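You operate a simulated robot arm through the tools that you are given. There is no shell and no other tool.

Carry out the task below with a simulated robot arm. There is one attempt and no reset: what you move stays moved.

## Task
Run the mixer empty into the white tub.
Fine: stand the tub under the chute first; when the pan is bare, shut the green bolt and switch off. Where these are worked on the way, their far stop is far enough and under half their travel is too little: green bolt.
Where things are to end (x, y in the base frame): white tub within 0.03 m of [0.8, 0.5].

It is judged by the outcome, as a careful person would: the job done as asked, and still so three seconds after it is handed in. It fails if anything else is knocked over, pushed out of place, dropped, spilled or broken.

## Robot
A 7-joint arm with a two-finger parallel gripper, fixed in place. Base frame: the origin is at the foot of the arm, x ahead of it, y to its left, z up. Readings come in m, rad, newtons and seconds.
Its first joint turns from -2.601 to 2.601 rad. Payload 3.43 kg.
Tool frame: the origin (TCP) lies between the finger pads and is the grasp point; the fingertips stand 0.03 m ahead of it; z points along the fingers, y is the line along which they close. Largest opening 0.094 m; finger width 0.028, thickness 0.01; the body of the gripper, 0.05 by 0.096 m, starts 0.055 m behind the TCP.
Orientation is that of the tool frame in the base frame, as a unit quaternion [x, y, z, w]. With the fingers straight down and closing along the base's y, the tool's x points along the base's -x, its y along +y and its z along -z.

## Interface
- The arm moves only by the tool move_arm. Its arguments are lists of equal length, an entry for each row: "linear": the shift along the tool's x, y, z in m, a list of three; "rot": the turn, a rotation vector about the tool's x, y, z in rad, a list of three; "hand": the finger opening in m, from 0 to 0.094. In form: {"linear": [[tx, ty, tz], ...], "rot": [[wx, wy, wz], ...], "hand": [hand, ...]}. A call has 1 to 20 rows; each row is the pose to reach, as a shift and turn from the pose commanded when the call began, along the tool's axes at that moment. Each row takes 0.2 s and may step no farther than 0.05 m and 0.15 rad from the row before; otherwise, or with a gripper value out of range, the whole call is refused. Where a pose cannot be reached the arm comes as near as it can. A force on the tool above 40 N (or 10 N above the force at the start of the call, whichever is more), or a blocked arm, ends the call early, and 0.2 s more pass. The fingers move at their own pace (about 0.045 m/s each) and stop on an object; they squeeze with about 23 N. The grip force told is the motor's: it shows also when the fingers shut on nothing. Time passes only in rows, and 0.2 s behind the last, so rows that repeat a pose let the fingers close. The reply holds the time, the measured pose of the TCP, the force on the tool along the base axes, the opening and the grip force, in the units named above and with some noise, with the torque about the TCP (base axes, N m) and any sound that the robot's microphone picked up.
- Cameras (640 x 400 px; columns grow to the right, rows downward): "scene" is fixed at [0.0482, 0.4989, 1.3431]; the picture's right is [-0.14, -0.99, 0.00], its down [-0.65, 0.09, -0.76] and it looks along [0.75, -0.11, -0.65] (base axes); focal length 341 px, centre (320, 200). "wrist" rides on the gripper at [0.076, 0.014, -0.102] in the tool frame; the picture's right is [-0.18, 0.98, 0.00], its down [-0.75, -0.14, -0.64] and it looks along [-0.63, -0.12, 0.77] (tool axes); focal length 243 px, centre (320, 200). There is no depth. A picture from a camera that has moved, and an enlarged one, comes with that camera's place and axes in the base frame and with its lens.
- capture(camera): a new picture of that camera. No time passes.
- inspect(camera, box): a new picture of the part [left, top, right, bottom] of that camera's present view, enlarged. No time passes.
- close_job(): hands the job in; it is judged then, once.

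Places have to be worked out from the pictures, the camera data and where the tool is seen. Open the gripper and draw the arm clear of the work before you hand the job in, unless the task says otherwise.

The tools are called after "Call:" as name(argument=value, ...) on one line, values as JSON. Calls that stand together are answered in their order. move_arm: Moves the arm, as the interface text tells. Its arguments: {"type":"object","properties":{"linear":{"type":"array"},"rot":{"type":"array"},"hand":{"type":"array"}},"required":["linear","rot","hand"]} The other tools are called the same way: capture (camera) takes a picture; inspect (camera, box) takes an enlarged picture of a part of a camera's view; close_job () hands the job in.

At the start:

```text
clock: 0.0
ee_pos: [0.5857, 0.3119, 0.9947]
tool_rot: [-0.001, 1.0, 0.001, 0.0]
contact_force: [-0.5, -0.3, 0.5]
ft_torque: [0.0, 0.0, 0.02]
gripper_width: 0.0941
grip_force: 0.1
```

scene: 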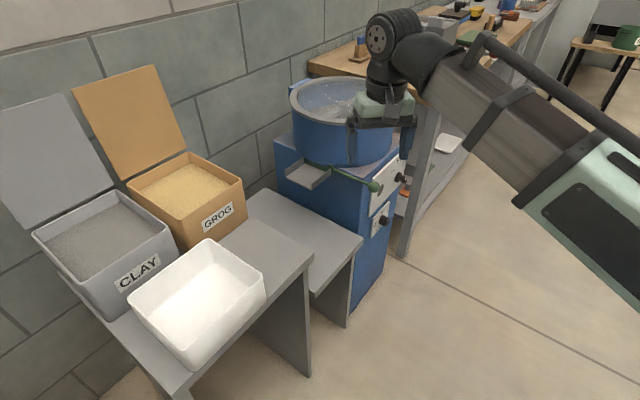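
wrist: 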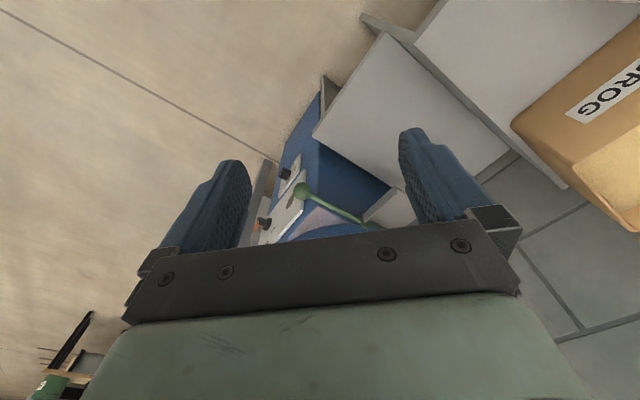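

I start by looking closer at the mixer, its controls, the chute and the tub before moving anything.

Call:
inspect(camera="scene", box=[260, 60, 440, 260])

Call:
inspect(camera="scene", box=[100, 150, 380, 380])

Call:
inspect(camera="wrist", box=[220, 60, 480, 260])

```text
2.00 times, centred on (350, 160) of scene
camera zoom: at [0.0482, 0.4989, 1.3431], right [-0.14, -0.99, 0.0], down [-0.65, 0.09, -0.76], along [0.75, -0.11, -0.65], focal length 682 px, centre (260, 280)
```

zoom: 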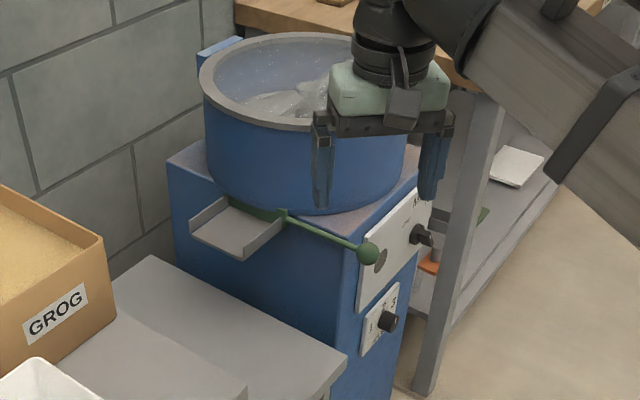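

```text
1.74 times, centred on (240, 265) of scene
camera zoom: at [0.0482, 0.4989, 1.3431], right [-0.14, -0.99, 0.0], down [-0.65, 0.09, -0.76], along [0.75, -0.11, -0.65], focal length 593 px, centre (459, 87)
```

zoom: 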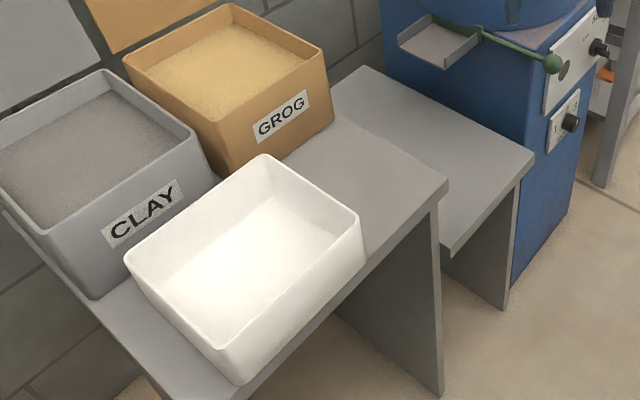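

```text
2.00 times, centred on (350, 160) of wrist
camera zoom: at [0.5086, 0.3263, 1.0983], right [0.18, 0.98, 0.0], down [0.75, -0.14, 0.64], along [0.63, -0.12, -0.77], focal length 485 px, centre (260, 280)
```

zoom: 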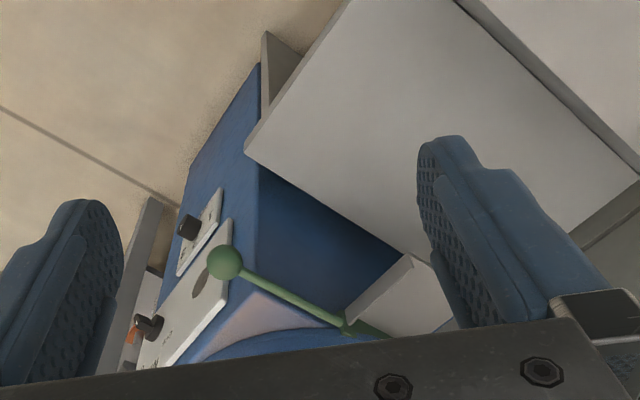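

The green ball triangulates to about [0.765, 0.244, 0.754]. The tub is still on the upper table, and the control panel faces −y. I'll move toward −y at height and turn the wrist camera to look at the panel.

Call:
move_arm(linear=[[-0.005, -0.028, 0.004], [-0.01, -0.056, 0.008], [-0.015, -0.084, 0.012], [-0.02, -0.112, 0.016], [-0.025, -0.14, 0.02], [-0.03, -0.168, 0.024], [-0.035, -0.196, 0.028], [-0.04, -0.224, 0.032], [-0.045, -0.252, 0.036], [-0.05, -0.28, 0.04], [-0.055, -0.31, 0.045], [-0.055, -0.31, 0.045]], rot=[[0, 0, -0.14], [0, 0, -0.28], [0, 0, -0.42], [0, 0, -0.56], [0, 0, -0.7], [0, 0, -0.84], [0, 0, -0.98], [0, 0, -1.12], [0, 0, -1.26], [0, 0, -1.4], [0, 0, -1.54], [0, 0, -1.54]], hand=[0.094, 0.094, 0.094, 0.094, 0.094, 0.094, 0.094, 0.094, 0.094, 0.094, 0.094, 0.094])

```text
clock: 2.6
ee_pos: [0.6426, 0.0023, 0.9504]
tool_rot: [-0.696, 0.718, 0.0, 0.0]
contact_force: [-0.7, 0.8, -0.7]
ft_torque: [0.0, 0.03, 0.0]
gripper_width: 0.0938
grip_force: 0.1
```

The arm reached the pose. Now I look from both cameras.

Call:
capture(camera="wrist")

Call:
capture(camera="scene")

Call:
inspect(camera="scene", box=[260, 60, 440, 180])

Call:
inspect(camera="scene", box=[340, 140, 440, 240])

```text
taken
camera wrist: at [0.6251, -0.0742, 1.0534], right [-0.98, 0.21, 0.0], down [0.16, 0.75, 0.64], along [0.14, 0.63, -0.77], focal length 243 px, centre (320, 200)
```

wrist: 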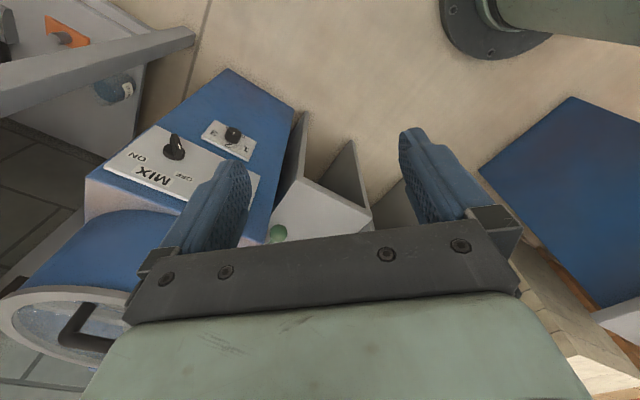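

```text
taken
```

scene: 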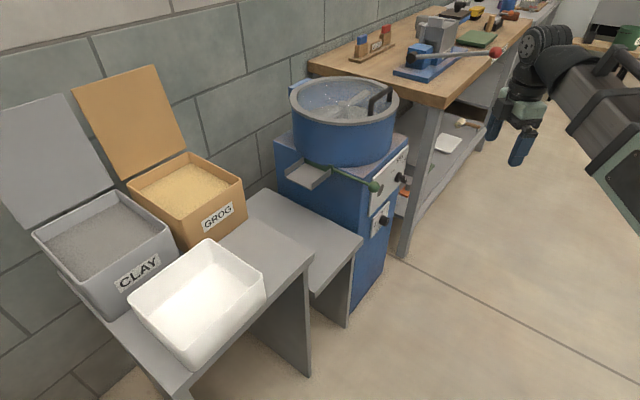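

```text
3.33 times, centred on (350, 120) of scene
camera zoom: at [0.0482, 0.4989, 1.3431], right [-0.14, -0.99, 0.0], down [-0.65, 0.09, -0.76], along [0.75, -0.11, -0.65], focal length 1136 px, centre (220, 467)
```

zoom: 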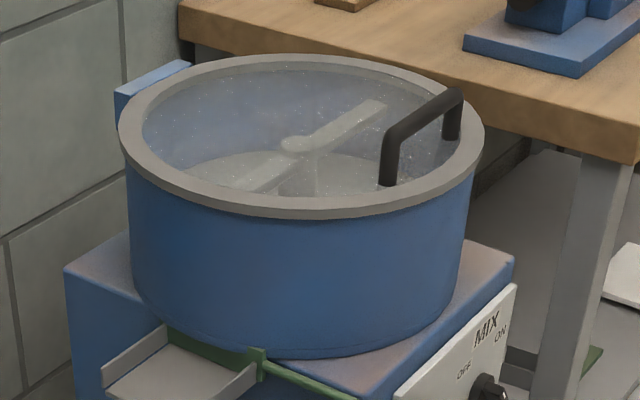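

```text
4.00 times, centred on (390, 190) of scene
camera zoom: at [0.0482, 0.4989, 1.3431], right [-0.14, -0.99, 0.0], down [-0.65, 0.09, -0.76], along [0.75, -0.11, -0.65], focal length 1363 px, centre (40, 240)
```

zoom: 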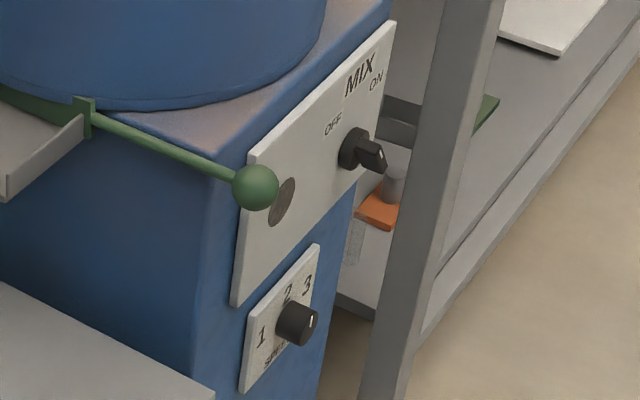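

The panel shows a MIX OFF/ON rotary switch and a speed selector 1‑2‑3. I'll enlarge both from the wrist camera and check where the pointers are.

Call:
inspect(camera="wrist", box=[90, 60, 310, 250])

Call:
inspect(camera="wrist", box=[100, 110, 260, 210])

Call:
inspect(camera="scene", box=[110, 220, 290, 380])

Call:
inspect(camera="scene", box=[270, 130, 400, 210])

```text
2.11 times, centred on (200, 155) of wrist
camera zoom: at [0.6251, -0.0742, 1.0534], right [-0.98, 0.21, 0.0], down [0.16, 0.75, 0.64], along [0.14, 0.63, -0.77], focal length 511 px, centre (573, 295)
```

zoom: 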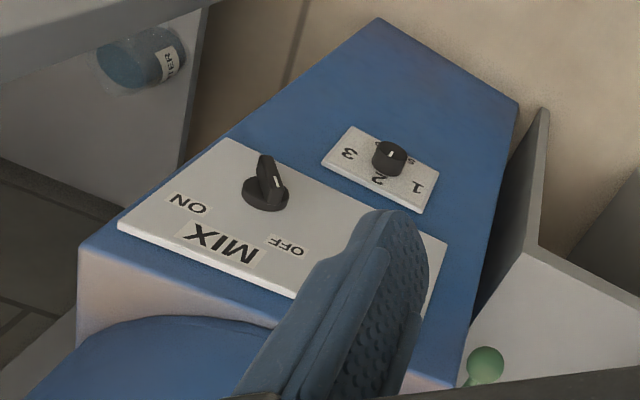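

```text
4.00 times, centred on (180, 160) of wrist
camera zoom: at [0.6251, -0.0742, 1.0534], right [-0.98, 0.21, 0.0], down [0.16, 0.75, 0.64], along [0.14, 0.63, -0.77], focal length 970 px, centre (880, 360)
```

zoom: 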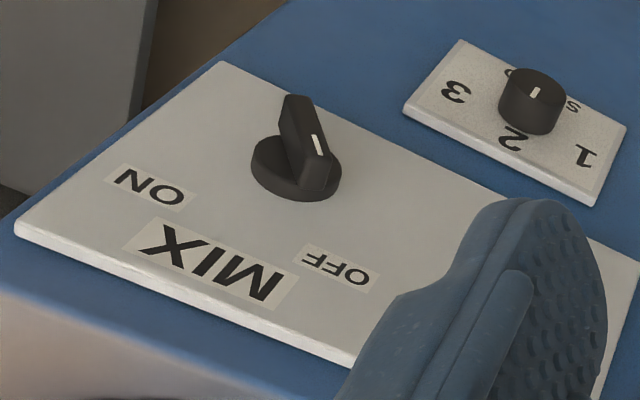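

```text
2.50 times, centred on (200, 300) of scene
camera zoom: at [0.0482, 0.4989, 1.3431], right [-0.14, -0.99, 0.0], down [-0.65, 0.09, -0.76], along [0.75, -0.11, -0.65], focal length 852 px, centre (620, -50)
```

zoom: 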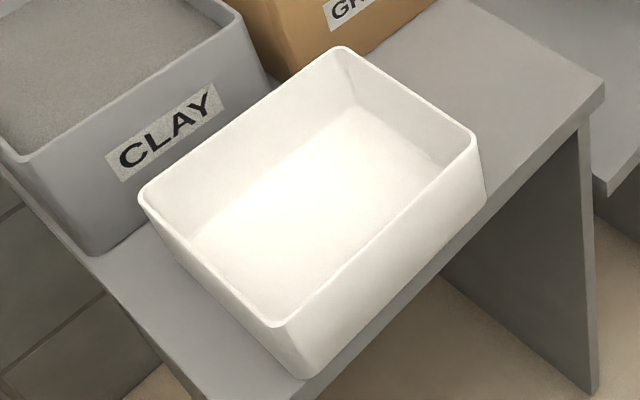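

```text
4.92 times, centred on (335, 170) of scene
camera zoom: at [0.0482, 0.4989, 1.3431], right [-0.14, -0.99, 0.0], down [-0.65, 0.09, -0.76], along [0.75, -0.11, -0.65], focal length 1678 px, centre (246, 348)
```

zoom: 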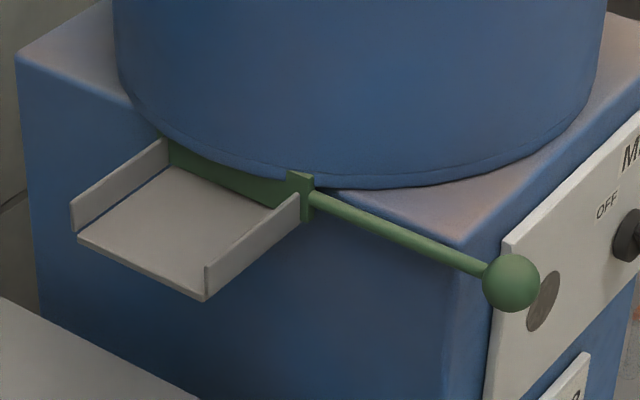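

Worked out so far:
- **Layout:** the mixer and tables sit at 45°.
- **Lower shelf:** top at z≈0.55.
- **Upper table:** top at z≈0.714.
- **Tub:** about 0.16×0.18×0.1 m, centred near [0.45, 0.67].

MIX appears to be OFF, and no sound was picked up. Next I go above the tub's robot-side wall with the tool turned 45° and look.

Call:
move_arm(linear=[[-0.0376, 0.0168, -0.0031], [-0.0751, 0.0336, -0.0063], [-0.1127, 0.0504, -0.0094], [-0.1502, 0.0672, -0.0125], [-0.1878, 0.084, -0.0156], [-0.2254, 0.1008, -0.0188], [-0.2629, 0.1176, -0.0219], [-0.3005, 0.1344, -0.025], [-0.338, 0.1512, -0.0281], [-0.3756, 0.168, -0.0313], [-0.4132, 0.1848, -0.0344], [-0.4507, 0.2016, -0.0375], [-0.4883, 0.2184, -0.0406], [-0.5258, 0.2352, -0.0438], [-0.5634, 0.252, -0.0469], [-0.6009, 0.2688, -0.05], [-0.6009, 0.2688, -0.05]], rot=[[0, 0, 0.1453], [0, 0, 0.2906], [0, 0, 0.4359], [0, 0, 0.5812], [0, 0, 0.7265], [0, 0, 0.8718], [0, 0, 1.0171], [0, 0, 1.1624], [0, 0, 1.3077], [0, 0, 1.453], [0, 0, 1.5983], [0, 0, 1.7436], [0, 0, 1.8889], [0, 0, 2.0342], [0, 0, 2.1795], [0, 0, 2.325], [0, 0, 2.325]], hand=[0.094, 0.094, 0.094, 0.094, 0.094, 0.094, 0.094, 0.094, 0.094, 0.094, 0.094, 0.094, 0.094, 0.094, 0.094, 0.094, 0.094])

Call:
capture(camera="wrist")

Call:
capture(camera="scene")

```text
clock: 6.2
ee_pos: [0.389, 0.6111, 1.0003]
tool_rot: [0.382, 0.924, 0.0, 0.0]
contact_force: [0.1, 0.2, 0.4]
ft_torque: [0.0, 0.0, 0.02]
gripper_width: 0.094
grip_force: 0.1
```

```text
taken
camera wrist: at [0.3447, 0.6751, 1.1045], right [0.83, 0.56, 0.0], down [0.43, -0.63, 0.64], along [0.36, -0.53, -0.77], focal length 243 px, centre (320, 200)
```

wrist: 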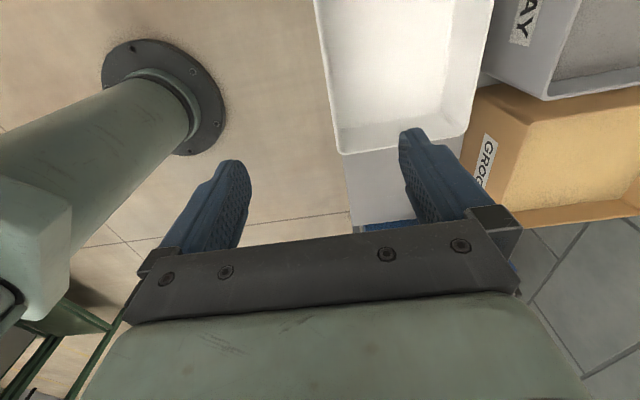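

```text
taken
```

scene: 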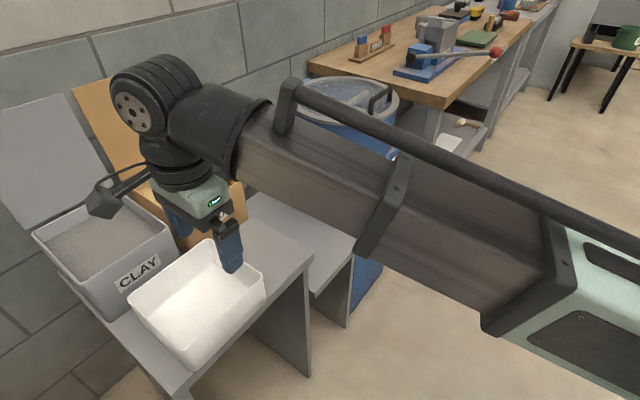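

The tub rim triangulates to z≈0.813. The tub spans e1 0.712–0.875 and e2 0.067–0.245, using diagonal axes with e1 = (+x,+y)/√2 and e2 = (−x,+y)/√2. Before grasping I'll measure the chute and shelf with the wrist camera from above the drop spot.

Call:
move_arm(linear=[[-0.0346, 0.0204, 0.006], [-0.0692, 0.0408, 0.012], [-0.1039, 0.0611, 0.019], [-0.1385, 0.0815, 0.025], [-0.1731, 0.1019, 0.031], [-0.2077, 0.1222, 0.0375], [-0.2424, 0.1426, 0.044], [-0.277, 0.163, 0.05], [-0.277, 0.163, 0.05]], rot=[[0, 0, 0], [0, 0, 0], [0, 0, 0], [0, 0, 0], [0, 0, 0], [0, 0, 0], [0, 0, 0], [0, 0, 0], [0, 0, 0]], hand=[0.094, 0.094, 0.094, 0.094, 0.094, 0.094, 0.094, 0.094, 0.094])

Call:
capture(camera="wrist")

Call:
inspect(camera="wrist", box=[220, 60, 440, 260])

```text
clock: 8.2
ee_pos: [0.7021, 0.5309, 0.9496]
tool_rot: [0.382, 0.924, -0.001, 0.0]
contact_force: [0.1, -0.3, -0.6]
ft_torque: [0.01, 0.0, 0.03]
gripper_width: 0.0941
grip_force: 0.1
```

```text
taken
camera wrist: at [0.6585, 0.5956, 1.0528], right [0.82, 0.57, 0.0], down [0.43, -0.63, 0.64], along [0.36, -0.53, -0.77], focal length 243 px, centre (320, 200)
```

wrist: 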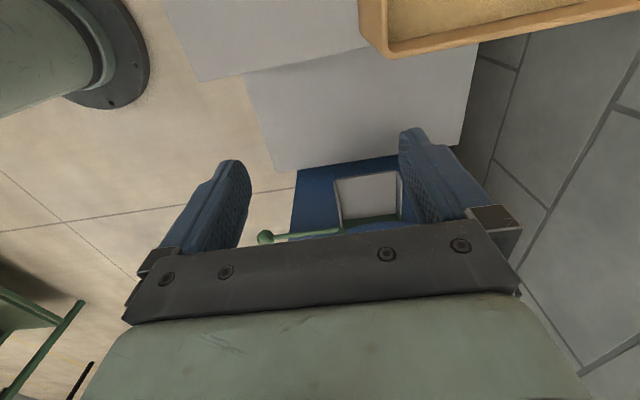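

```text
2.00 times, centred on (330, 160) of wrist
camera zoom: at [0.6585, 0.5956, 1.0528], right [0.82, 0.57, 0.0], down [0.43, -0.63, 0.64], along [0.36, -0.53, -0.77], focal length 485 px, centre (300, 280)
```

zoom: 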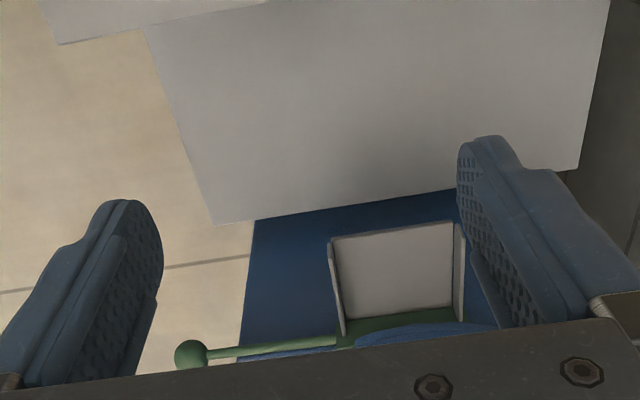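

Refined with triangulation (consistent to about 3 mm):
- **Chute:** lip at e2≈−0.283, z≈0.715, centred at e1≈0.92.
- **Shelf:** z≈0.546. **Upper table:** z≈0.712.
- **Tub:** rim z≈0.806, robot-side wall at e1≈0.714.
- **Ball of the bolt:** e1 0.719, e2 −0.3735, z 0.742.

I go back over the tub's near wall and descend partway.

Call:
move_arm(linear=[[0.0396, -0.0221, 0.0], [0.0791, -0.0443, 0.0], [0.1187, -0.0664, 0.0], [0.1583, -0.0886, 0.0], [0.1979, -0.1107, 0.0], [0.2374, -0.1329, 0.01], [0.277, -0.155, 0.03], [0.277, -0.155, 0.06], [0.277, -0.155, 0.06]], rot=[[0, 0, 0], [0, 0, 0], [0, 0, 0], [0, 0, 0], [0, 0, 0], [0, 0, 0], [0, 0, 0], [0, 0, 0], [0, 0, 0]], hand=[0.094, 0.094, 0.094, 0.094, 0.094, 0.094, 0.094, 0.094, 0.094])

Call:
capture(camera="wrist")

Call:
inspect(camera="scene", box=[110, 130, 310, 370])

```text
clock: 10.2
ee_pos: [0.3968, 0.6179, 0.8909]
tool_rot: [0.383, 0.924, -0.001, 0.0]
contact_force: [0.7, 0.8, 0.1]
ft_torque: [0.0, -0.01, 0.03]
gripper_width: 0.094
grip_force: 0.0
```

```text
taken
camera wrist: at [0.3521, 0.6804, 0.9936], right [0.82, 0.57, 0.0], down [0.43, -0.63, 0.64], along [0.36, -0.53, -0.77], focal length 243 px, centre (320, 200)
```

wrist: 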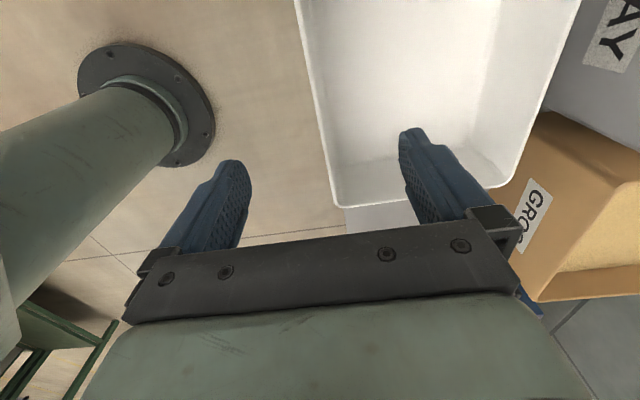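

```text
1.67 times, centred on (210, 250) of scene
camera zoom: at [0.0482, 0.4989, 1.3431], right [-0.14, -0.99, 0.0], down [-0.65, 0.09, -0.76], along [0.75, -0.11, -0.65], focal length 568 px, centre (503, 117)
```

zoom: 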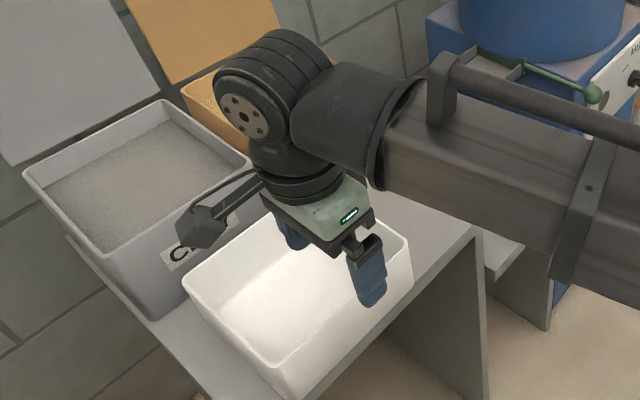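

The wall at e1≈0.7165 lies almost exactly under the TCP at e1 0.7175, so I descend 0.106 m to straddle the near wall. Closing comes after a look.

Call:
move_arm(linear=[[0, 0.001, 0.036], [0, 0.001, 0.072], [0, 0.001, 0.106], [0, 0.001, 0.106]], rot=[[0, 0, 0], [0, 0, 0], [0, 0, 0], [0, 0, 0]], hand=[0.094, 0.094, 0.094, 0.094])

Call:
capture(camera="wrist")

Call:
inspect(camera="scene", box=[110, 150, 310, 390])

```text
clock: 11.2
ee_pos: [0.3981, 0.6183, 0.7841]
tool_rot: [0.382, 0.924, 0.0, 0.0]
contact_force: [1.1, -0.4, 0.0]
ft_torque: [0.01, 0.0, -0.01]
gripper_width: 0.0942
grip_force: 0.0
```

```text
taken
camera wrist: at [0.3538, 0.6813, 0.8876], right [0.82, 0.57, 0.0], down [0.43, -0.63, 0.64], along [0.36, -0.53, -0.77], focal length 243 px, centre (320, 200)
```

wrist: 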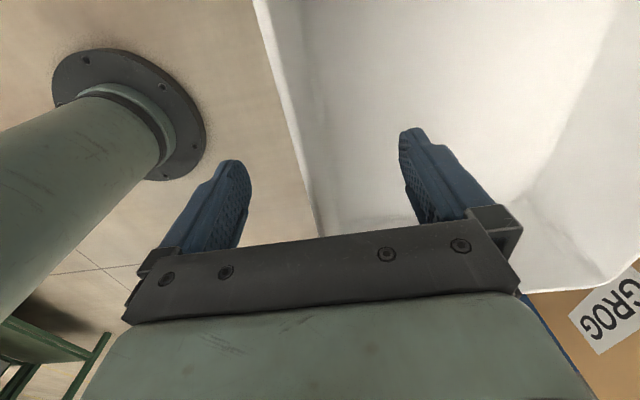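

```text
1.67 times, centred on (210, 270) of scene
camera zoom: at [0.0482, 0.4989, 1.3431], right [-0.14, -0.99, 0.0], down [-0.65, 0.09, -0.76], along [0.75, -0.11, -0.65], focal length 568 px, centre (503, 83)
```

zoom: 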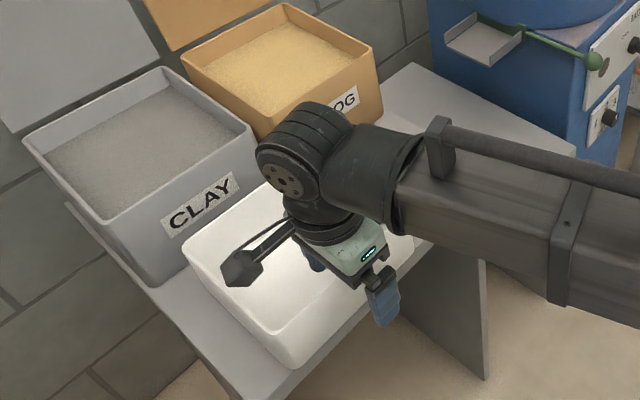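

The near wall runs between the fingers with no contact. I close the gripper on it, holding position.

Call:
move_arm(linear=[[0, 0, 0], [0, 0, 0], [0, 0, 0], [0, 0, 0], [0, 0, 0], [0, 0, 0], [0, 0, 0], [0, 0, 0]], rot=[[0, 0, 0], [0, 0, 0], [0, 0, 0], [0, 0, 0], [0, 0, 0], [0, 0, 0], [0, 0, 0], [0, 0, 0]], hand=[0.06, 0.04, 0.02, 0.0, 0.0, 0.0, 0.0, 0.0])

Call:
capture(camera="wrist")

```text
clock: 13.0
ee_pos: [0.3995, 0.6175, 0.7831]
tool_rot: [0.381, 0.924, 0.001, 0.0]
contact_force: [-0.5, -1.2, -0.1]
ft_torque: [-0.02, -0.03, 0.03]
gripper_width: 0.0083
grip_force: 22.9
```

```text
taken
camera wrist: at [0.3537, 0.6813, 0.888], right [0.82, 0.57, 0.0], down [0.43, -0.63, 0.64], along [0.36, -0.53, -0.77], focal length 243 px, centre (320, 200)
```

wrist: 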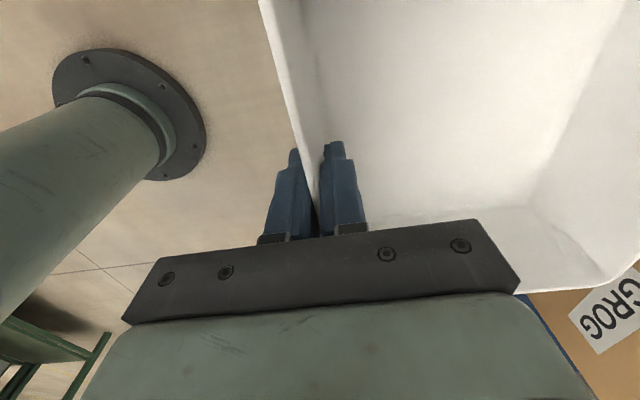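

The grip is good: the wall is about 8 mm thick and the squeeze is 22.9 N. I lift 0.06 m straight up and check how the tub hangs.

Call:
move_arm(linear=[[0, 0, -0.01], [0, 0, -0.025], [0, 0, -0.045], [0, 0, -0.065], [0, 0, -0.065]], rot=[[0, 0, 0], [0, 0, 0], [0, 0, 0], [0, 0, 0], [0, 0, 0]], hand=[0.0, 0.0, 0.0, 0.0, 0.0])

Call:
capture(camera="scene")

Call:
capture(camera="wrist")

```text
clock: 14.2
ee_pos: [0.3972, 0.6166, 0.8495]
tool_rot: [0.382, 0.924, 0.0, 0.001]
contact_force: [-0.1, -0.1, -3.9]
ft_torque: [-0.27, 0.27, 0.02]
gripper_width: 0.0083
grip_force: 22.8
```

```text
taken
```

scene: 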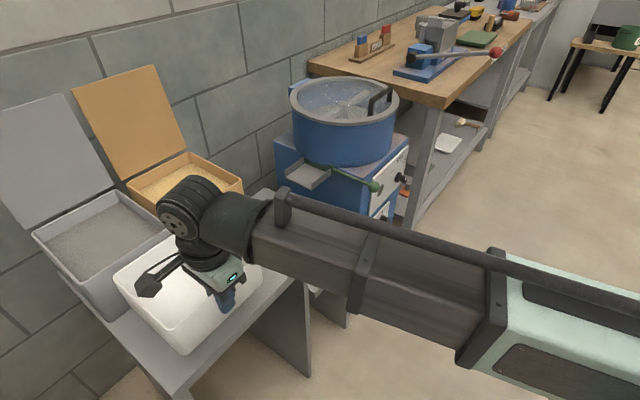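

```text
taken
camera wrist: at [0.352, 0.6811, 0.9529], right [0.82, 0.57, 0.0], down [0.43, -0.63, 0.64], along [0.36, -0.53, -0.77], focal length 243 px, centre (320, 200)
```

wrist: 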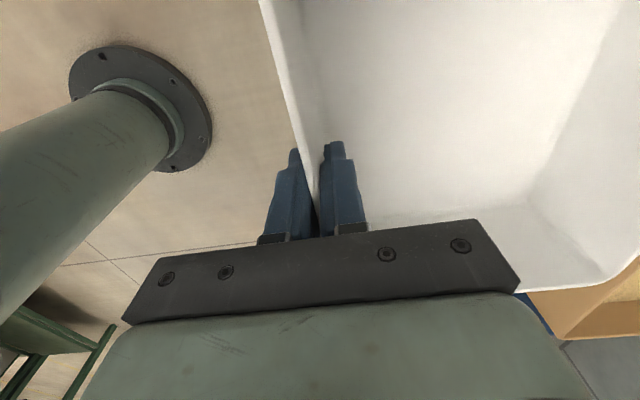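

The tub hangs level (about 0.4 kg). I carry it along −e2 past the bins, keeping slightly back in e1, to e2≈−0.212 while staying high.

Call:
move_arm(linear=[[-0.005, -0.01, 0], [-0.03, -0.017, 0], [-0.065, -0.017, 0], [-0.1, -0.017, 0], [-0.135, -0.017, 0], [-0.17, -0.017, 0], [-0.205, -0.017, 0], [-0.24, -0.017, 0], [-0.275, -0.017, 0], [-0.31, -0.017, 0], [-0.345, -0.017, 0], [-0.367, -0.017, 0], [-0.367, -0.017, 0]], rot=[[0, 0, 0], [0, 0, 0], [0, 0, 0], [0, 0, 0], [0, 0, 0], [0, 0, 0], [0, 0, 0], [0, 0, 0], [0, 0, 0], [0, 0, 0], [0, 0, 0], [0, 0, 0], [0, 0, 0]], hand=[0.0, 0.0, 0.0, 0.0, 0.0, 0.0, 0.0, 0.0, 0.0, 0.0, 0.0, 0.0, 0.0])

Call:
capture(camera="scene")

Call:
capture(camera="wrist")

```text
clock: 17.0
ee_pos: [0.6451, 0.3472, 0.8482]
tool_rot: [0.382, 0.924, 0.0, 0.0]
contact_force: [0.2, -0.2, -4.4]
ft_torque: [-0.24, 0.25, 0.0]
gripper_width: 0.0084
grip_force: 23.2
```

```text
taken
```

scene: 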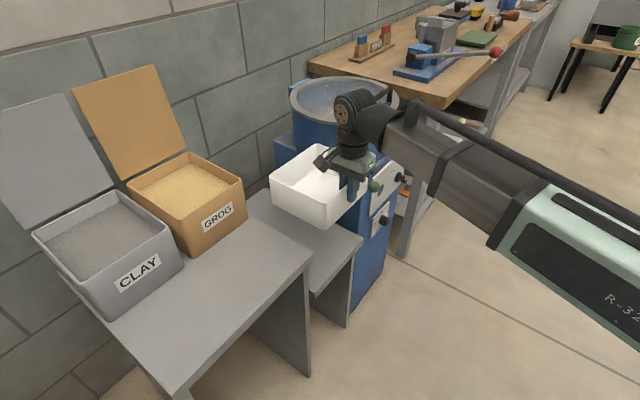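

```text
taken
camera wrist: at [0.6015, 0.4115, 0.9509], right [0.82, 0.57, 0.0], down [0.43, -0.63, 0.64], along [0.36, -0.53, -0.77], focal length 243 px, centre (320, 200)
```

wrist: 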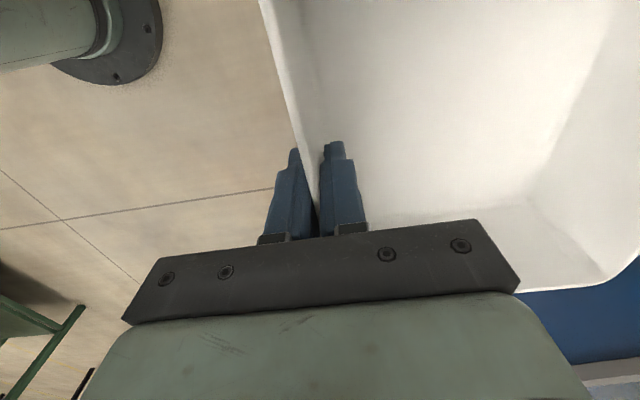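

The tub is in front of the chute, with its far edge at e1≈0.858 and the chute side at 0.870. I'll enlarge the scene view to verify clearances before descending.

Call:
inspect(camera="scene", box=[240, 100, 420, 260])

Call:
inspect(camera="wrist", box=[480, 200, 640, 400])

```text
2.50 times, centred on (330, 180) of scene
camera zoom: at [0.0482, 0.4989, 1.3431], right [-0.14, -0.99, 0.0], down [-0.65, 0.09, -0.76], along [0.75, -0.11, -0.65], focal length 852 px, centre (295, 250)
```

zoom: 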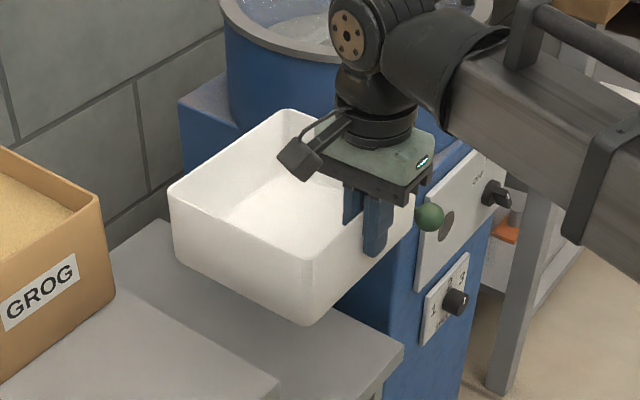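

```text
2.00 times, centred on (560, 300) of wrist
camera zoom: at [0.6015, 0.4115, 0.9509], right [0.82, 0.57, 0.0], down [0.43, -0.63, 0.64], along [0.36, -0.53, -0.77], focal length 485 px, centre (-160, 0)
```

zoom: 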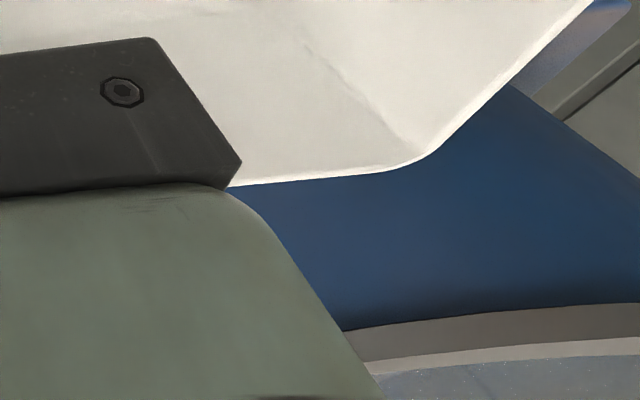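

Measured tub edges: e1 0.698–0.861, e2 −0.297 to −0.118. That clears the chute (e1 0.870) and the upper table edge (e2 −0.096). I back off 12 mm in e1 and lower the tub to just above shelf height.

Call:
move_arm(linear=[[-0.004, -0.012, 0.0], [-0.004, -0.012, 0.03], [-0.004, -0.012, 0.06], [-0.004, -0.012, 0.09], [-0.004, -0.012, 0.12], [-0.004, -0.012, 0.15], [-0.004, -0.012, 0.18], [-0.004, -0.012, 0.213], [-0.004, -0.012, 0.213]], rot=[[0, 0, 0], [0, 0, 0], [0, 0, 0], [0, 0, 0], [0, 0, 0], [0, 0, 0], [0, 0, 0], [0, 0, 0], [0, 0, 0]], hand=[0.0, 0.0, 0.0, 0.0, 0.0, 0.0, 0.0, 0.0, 0.0])

Call:
inspect(camera="scene", box=[220, 130, 420, 290])

Call:
capture(camera="wrist")

```text
clock: 19.0
ee_pos: [0.6403, 0.3358, 0.6355]
tool_rot: [0.382, 0.924, 0.0, 0.0]
contact_force: [0.3, -0.5, -4.1]
ft_torque: [-0.25, 0.23, -0.04]
gripper_width: 0.0083
grip_force: 23.4
```

```text
2.50 times, centred on (320, 210) of scene
camera zoom: at [0.0482, 0.4989, 1.3431], right [-0.14, -0.99, 0.0], down [-0.65, 0.09, -0.76], along [0.75, -0.11, -0.65], focal length 852 px, centre (320, 175)
```

zoom: 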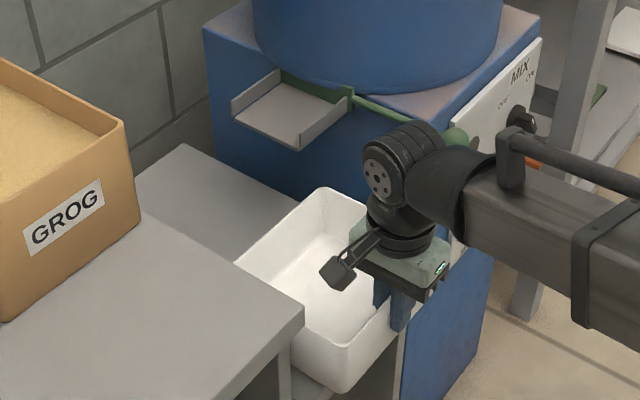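

```text
taken
camera wrist: at [0.5946, 0.3993, 0.7384], right [0.82, 0.57, 0.0], down [0.43, -0.63, 0.64], along [0.36, -0.53, -0.77], focal length 243 px, centre (320, 200)
```

wrist: 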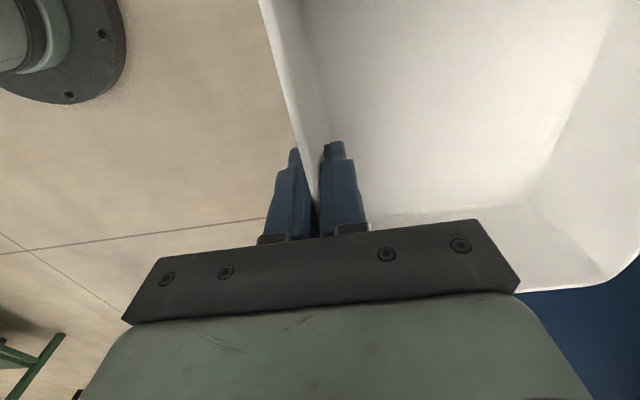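

The tub rim is now well below the chute. I slide it +0.151 m along e1 under the chute, still about 14 mm above the shelf.

Call:
move_arm(linear=[[0, 0.025, 0], [0, 0.05, 0], [0, 0.075, 0], [0, 0.1, 0], [0, 0.125, 0], [0, 0.151, 0], [0, 0.151, 0]], rot=[[0, 0, 0], [0, 0, 0], [0, 0, 0], [0, 0, 0], [0, 0, 0], [0, 0, 0], [0, 0, 0]], hand=[0.0, 0.0, 0.0, 0.0, 0.0, 0.0, 0.0])

Call:
inspect(camera="scene", box=[220, 110, 420, 270])

Call:
capture(camera="wrist")

```text
clock: 20.6
ee_pos: [0.7471, 0.4406, 0.6348]
tool_rot: [0.383, 0.924, 0.0, 0.0]
contact_force: [-0.5, -0.7, -3.5]
ft_torque: [-0.26, 0.25, 0.0]
gripper_width: 0.0083
grip_force: 23.0
```

```text
2.50 times, centred on (320, 190) of scene
camera zoom: at [0.0482, 0.4989, 1.3431], right [-0.14, -0.99, 0.0], down [-0.65, 0.09, -0.76], along [0.75, -0.11, -0.65], focal length 852 px, centre (320, 225)
```

zoom: 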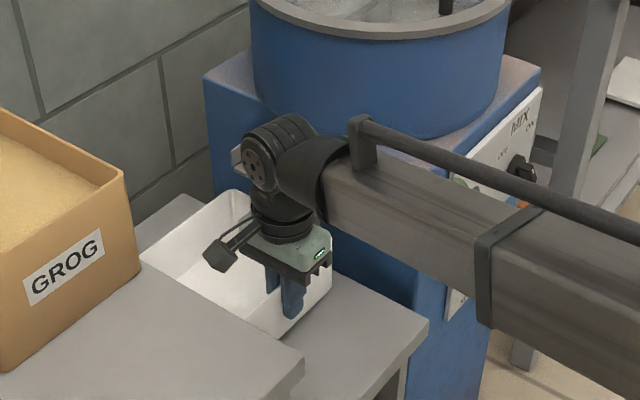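

```text
taken
camera wrist: at [0.7024, 0.5044, 0.7399], right [0.82, 0.57, 0.0], down [0.43, -0.63, 0.64], along [0.36, -0.53, -0.77], focal length 243 px, centre (320, 200)
```

wrist: 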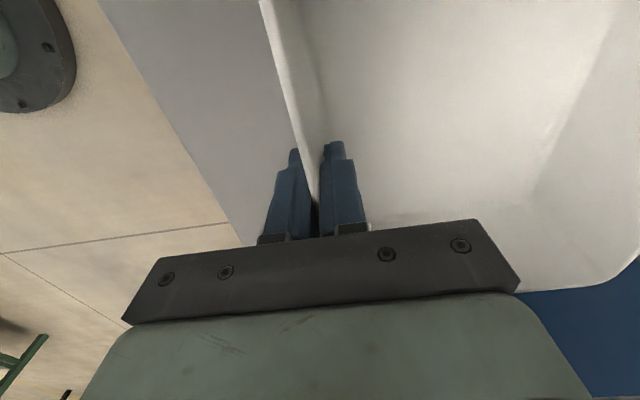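

The TCP is at [0.747, 0.441], which puts the tub centre at about [0.800, 0.498]. I lower in small steps onto the shelf and watch the force.

Call:
move_arm(linear=[[0, 0, 0.004], [0, 0, 0.008], [0, 0, 0.012], [0, 0, 0.012]], rot=[[0, 0, 0], [0, 0, 0], [0, 0, 0], [0, 0, 0]], hand=[0.0, 0.0, 0.0, 0.0])

```text
clock: 21.6
ee_pos: [0.7455, 0.4413, 0.6236]
tool_rot: [0.382, 0.924, 0.001, 0.001]
contact_force: [-0.7, -0.1, -4.1]
ft_torque: [-0.23, 0.22, -0.03]
gripper_width: 0.0084
grip_force: 22.9
```

There is no contact yet (still −4 N of tub weight), so I keep lowering in 2 mm steps.

Call:
move_arm(linear=[[0, 0, 0.002], [0, 0, 0.004], [0, 0, 0.004]], rot=[[0, 0, 0], [0, 0, 0], [0, 0, 0]], hand=[0.0, 0.0, 0.0])

```text
clock: 22.4
ee_pos: [0.7447, 0.4418, 0.6198]
tool_rot: [0.382, 0.924, 0.0, 0.001]
contact_force: [0.1, 1.1, -3.5]
ft_torque: [-0.25, 0.25, -0.02]
gripper_width: 0.0085
grip_force: 23.3
```

Still hanging, so I go lower by another few millimetres.

Call:
move_arm(linear=[[0, 0, 0.002], [0, 0, 0.004], [0, 0, 0.004]], rot=[[0, 0, 0], [0, 0, 0], [0, 0, 0]], hand=[0.0, 0.0, 0.0])

Call:
inspect(camera="scene", box=[220, 110, 420, 270])

```text
clock: 23.2
ee_pos: [0.7457, 0.4409, 0.615]
tool_rot: [0.382, 0.924, 0.001, 0.0]
contact_force: [-0.6, -0.6, -4.2]
ft_torque: [-0.21, 0.18, -0.01]
gripper_width: 0.0084
grip_force: 22.8
```

```text
2.50 times, centred on (320, 190) of scene
camera zoom: at [0.0482, 0.4989, 1.3431], right [-0.14, -0.99, 0.0], down [-0.65, 0.09, -0.76], along [0.75, -0.11, -0.65], focal length 852 px, centre (320, 225)
```

zoom: 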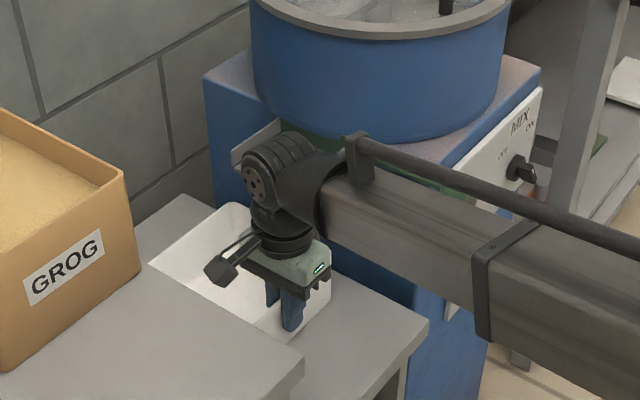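

The torque is starting to change but the weight still hangs. I keep lowering in 2 mm steps.

Call:
move_arm(linear=[[0, 0, 0.002], [0, 0, 0.004], [0, 0, 0.004]], rot=[[0, 0, 0], [0, 0, 0], [0, 0, 0]], hand=[0.0, 0.0, 0.0])

```text
clock: 24.0
ee_pos: [0.7453, 0.4418, 0.612]
tool_rot: [0.382, 0.924, 0.001, 0.0]
contact_force: [2.3, -1.1, 19.8]
ft_torque: [-0.05, 0.06, -0.01]
gripper_width: 0.0088
grip_force: 23.2
```

Contact: the force is now +20 N upward, so the tub stands on the shelf. I ease the press by 2 mm and open the fingers.

Call:
move_arm(linear=[[0, 0, -0.002], [0, 0, -0.002], [0, 0, -0.002], [0, 0, -0.002], [0, 0, -0.002], [0, 0, -0.002]], rot=[[0, 0, 0], [0, 0, 0], [0, 0, 0], [0, 0, 0], [0, 0, 0], [0, 0, 0]], hand=[0.0, 0.02, 0.05, 0.07, 0.07, 0.07])

Call:
capture(camera="wrist")

```text
clock: 25.4
ee_pos: [0.7446, 0.4425, 0.6133]
tool_rot: [0.381, 0.925, 0.0, -0.001]
contact_force: [-0.3, -0.3, 0.1]
ft_torque: [-0.01, -0.02, 0.03]
gripper_width: 0.07
grip_force: 0.1
```

```text
taken
camera wrist: at [0.7006, 0.5055, 0.7166], right [0.82, 0.57, 0.0], down [0.43, -0.63, 0.64], along [0.36, -0.53, -0.77], focal length 243 px, centre (320, 200)
```

wrist: 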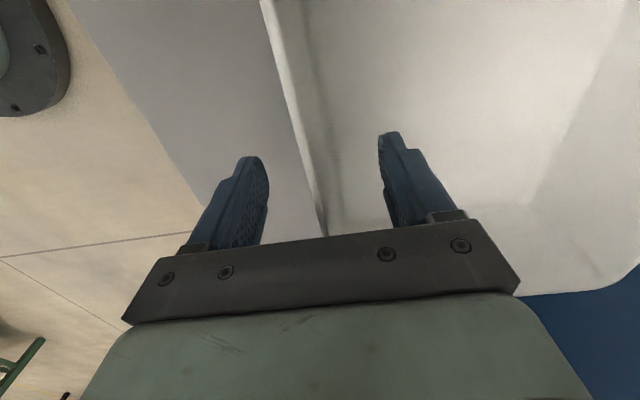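

Released, with no load on the tool. I lift straight up out of the tub.

Call:
move_arm(linear=[[0, 0, -0.03], [0, 0, -0.07], [0, 0, -0.115], [0, 0, -0.16], [0, 0, -0.205], [0, 0, -0.25], [0.0, -0.04, -0.29], [0.0, -0.08, -0.32], [0, -0.08, -0.32]], rot=[[0, 0, 0], [0, 0, 0], [0, 0, 0], [0, 0, 0], [0, 0, 0], [0, 0, 0], [0, 0, 0], [0, 0, 0], [0, 0, 0]], hand=[0.07, 0.07, 0.07, 0.07, 0.07, 0.07, 0.07, 0.07, 0.07])

Call:
capture(camera="wrist")

Call:
inspect(camera="scene", box=[220, 110, 420, 270])

```text
refused: row 7 steps farther than a row can; nothing moved
```

```text
taken
camera wrist: at [0.7006, 0.5055, 0.7166], right [0.82, 0.57, 0.0], down [0.43, -0.63, 0.64], along [0.36, -0.53, -0.77], focal length 243 px, centre (320, 200)
```

wrist: 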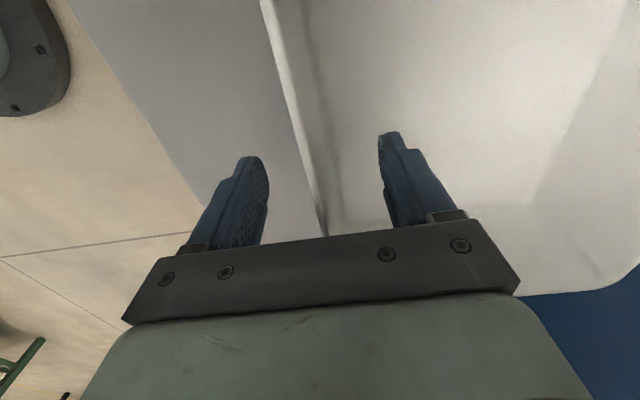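

```text
2.50 times, centred on (320, 190) of scene
camera zoom: at [0.0482, 0.4989, 1.3431], right [-0.14, -0.99, 0.0], down [-0.65, 0.09, -0.76], along [0.75, -0.11, -0.65], focal length 852 px, centre (320, 225)
```

zoom: 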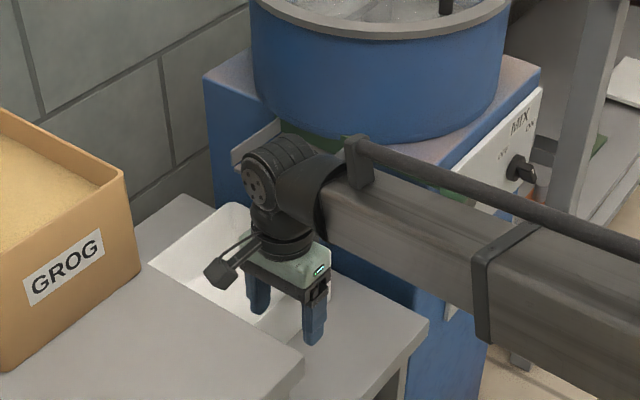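

The call was refused because one step was too large and nothing moved. I repeat it with smaller steps, straight up first.

Call:
move_arm(linear=[[0, 0, -0.03], [0, 0, -0.07], [0, 0, -0.115], [0, 0, -0.16], [0, 0, -0.205], [0, 0, -0.25], [0, -0.03, -0.28], [0, -0.06, -0.31], [0, -0.06, -0.31]], rot=[[0, 0, 0], [0, 0, 0], [0, 0, 0], [0, 0, 0], [0, 0, 0], [0, 0, 0], [0, 0, 0], [0, 0, 0], [0, 0, 0]], hand=[0.07, 0.07, 0.07, 0.07, 0.07, 0.07, 0.07, 0.07, 0.07])

Call:
capture(camera="wrist")

Call:
inspect(camera="scene", box=[220, 110, 420, 270])

```text
clock: 27.4
ee_pos: [0.704, 0.3979, 0.9241]
tool_rot: [0.382, 0.924, 0.0, 0.0]
contact_force: [0.5, 0.1, -0.6]
ft_torque: [0.0, 0.02, -0.02]
gripper_width: 0.0701
grip_force: 0.1
```

```text
taken
camera wrist: at [0.6586, 0.4621, 1.0284], right [0.82, 0.57, 0.0], down [0.43, -0.63, 0.64], along [0.36, -0.53, -0.77], focal length 243 px, centre (320, 200)
```

wrist: 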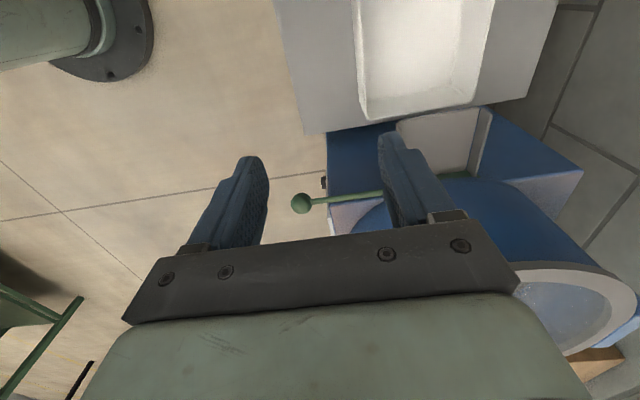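

```text
2.50 times, centred on (320, 190) of scene
camera zoom: at [0.0482, 0.4989, 1.3431], right [-0.14, -0.99, 0.0], down [-0.65, 0.09, -0.76], along [0.75, -0.11, -0.65], focal length 852 px, centre (320, 225)
```

zoom: 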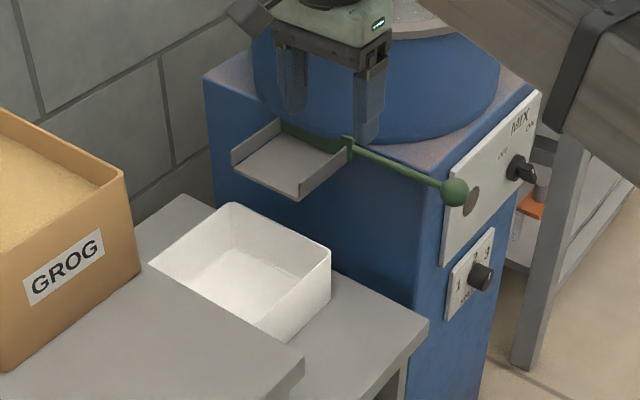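

The tub stands under the chute, centred at about [0.805, 0.498] and within tolerance. Next I swing the arm back toward −y, turning the tool so its x axis faces −e1. That readies it for a horizontal approach to the MIX switch.

Call:
move_arm(linear=[[-0.0202, -0.0336, 0.0022], [-0.0404, -0.0671, 0.0044], [-0.0606, -0.1007, 0.0066], [-0.0808, -0.1342, 0.0088], [-0.101, -0.1678, 0.011], [-0.1212, -0.2013, 0.0132], [-0.1414, -0.2349, 0.0154], [-0.1616, -0.2684, 0.0176], [-0.1818, -0.302, 0.0198], [-0.202, -0.3355, 0.022], [-0.222, -0.369, 0.024], [-0.222, -0.369, 0.024]], rot=[[0, 0, -0.1428], [0, 0, -0.2856], [0, 0, -0.4284], [0, 0, -0.5712], [0, 0, -0.714], [0, 0, -0.8568], [0, 0, -0.9996], [0, 0, -1.1424], [0, 0, -1.2852], [0, 0, -1.428], [0, 0, -1.5708], [0, 0, -1.5708]], hand=[0.07, 0.07, 0.07, 0.07, 0.07, 0.07, 0.07, 0.07, 0.07, 0.07, 0.07, 0.07])

Call:
capture(camera="wrist")

Call:
capture(camera="scene")

```text
clock: 30.0
ee_pos: [0.601, -0.0182, 0.8991]
tool_rot: [-0.383, 0.924, 0.0, 0.0]
contact_force: [0.3, 0.5, 1.5]
ft_torque: [-0.02, 0.01, -0.02]
gripper_width: 0.07
grip_force: 0.1
```

```text
taken
camera wrist: at [0.5364, -0.0629, 1.0029], right [-0.57, 0.82, 0.0], down [0.63, 0.43, 0.64], along [0.53, 0.36, -0.77], focal length 243 px, centre (320, 200)
```

wrist: 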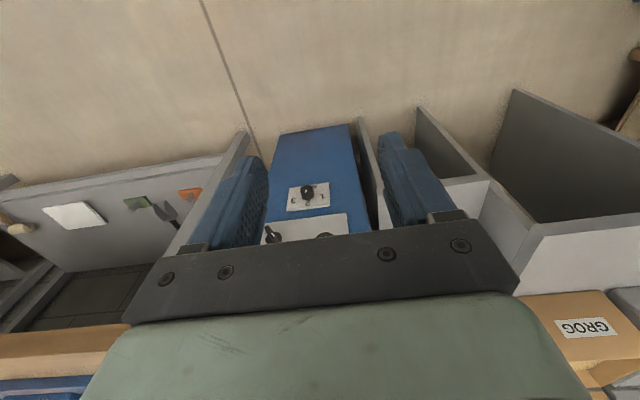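

```text
taken
```

scene: 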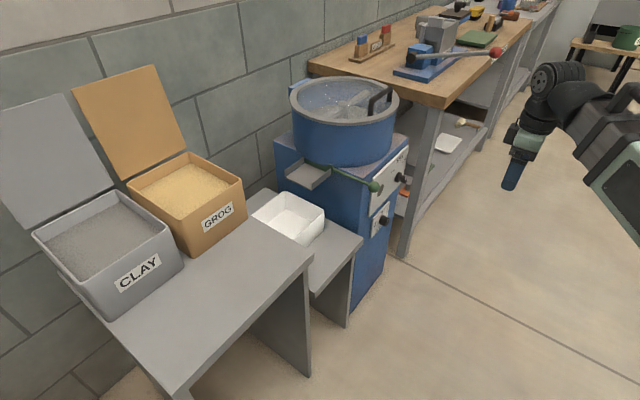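

The panel is in view beyond the fingers. I lower and tilt the tool about 50° toward the panel so the wrist camera looks at it squarely, with the TCP still about 0.16 m short.

Call:
move_arm(linear=[[-0.0206, -0.0202, 0.032], [-0.0412, -0.0405, 0.064], [-0.0619, -0.0608, 0.096], [-0.0825, -0.081, 0.128], [-0.1031, -0.1012, 0.16], [-0.1237, -0.1215, 0.192], [-0.1444, -0.1418, 0.224], [-0.165, -0.162, 0.256], [-0.165, -0.162, 0.256]], rot=[[0, -0.1088, 0], [0, -0.2175, 0], [0, -0.3263, 0], [0, -0.435, 0], [0, -0.5438, 0], [0, -0.6525, 0], [0, -0.7613, 0], [0, -0.87, 0], [0, -0.87, 0]], hand=[0.07, 0.07, 0.07, 0.07, 0.07, 0.07, 0.07, 0.07, 0.07])

Call:
capture(camera="wrist")

Call:
capture(camera="scene")

```text
clock: 32.0
ee_pos: [0.8297, -0.0181, 0.6441]
tool_rot: [-0.347, 0.838, 0.161, 0.39]
contact_force: [-1.2, 0.5, -0.1]
ft_torque: [0.02, -0.01, 0.03]
gripper_width: 0.0701
grip_force: 0.0
```

```text
taken
camera wrist: at [0.7288, -0.0992, 0.6516], right [-0.61, 0.78, 0.14], down [0.1, -0.1, 0.99], along [0.79, 0.62, -0.01], focal length 243 px, centre (320, 200)
```

wrist: 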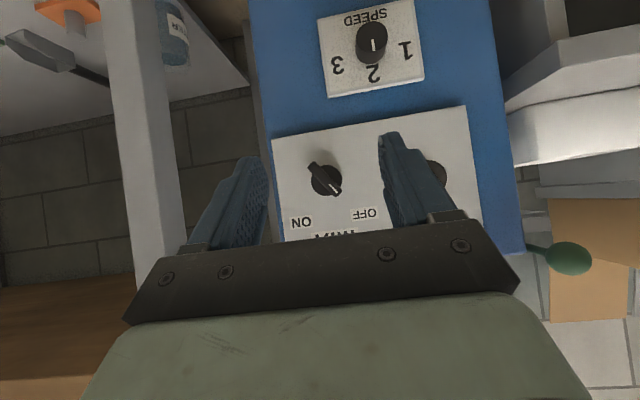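

```text
taken
```

scene: 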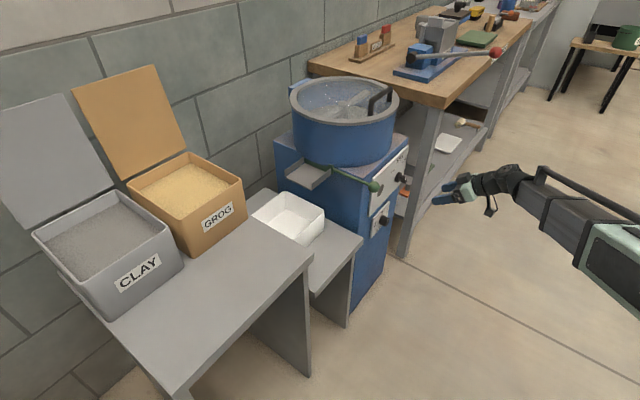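

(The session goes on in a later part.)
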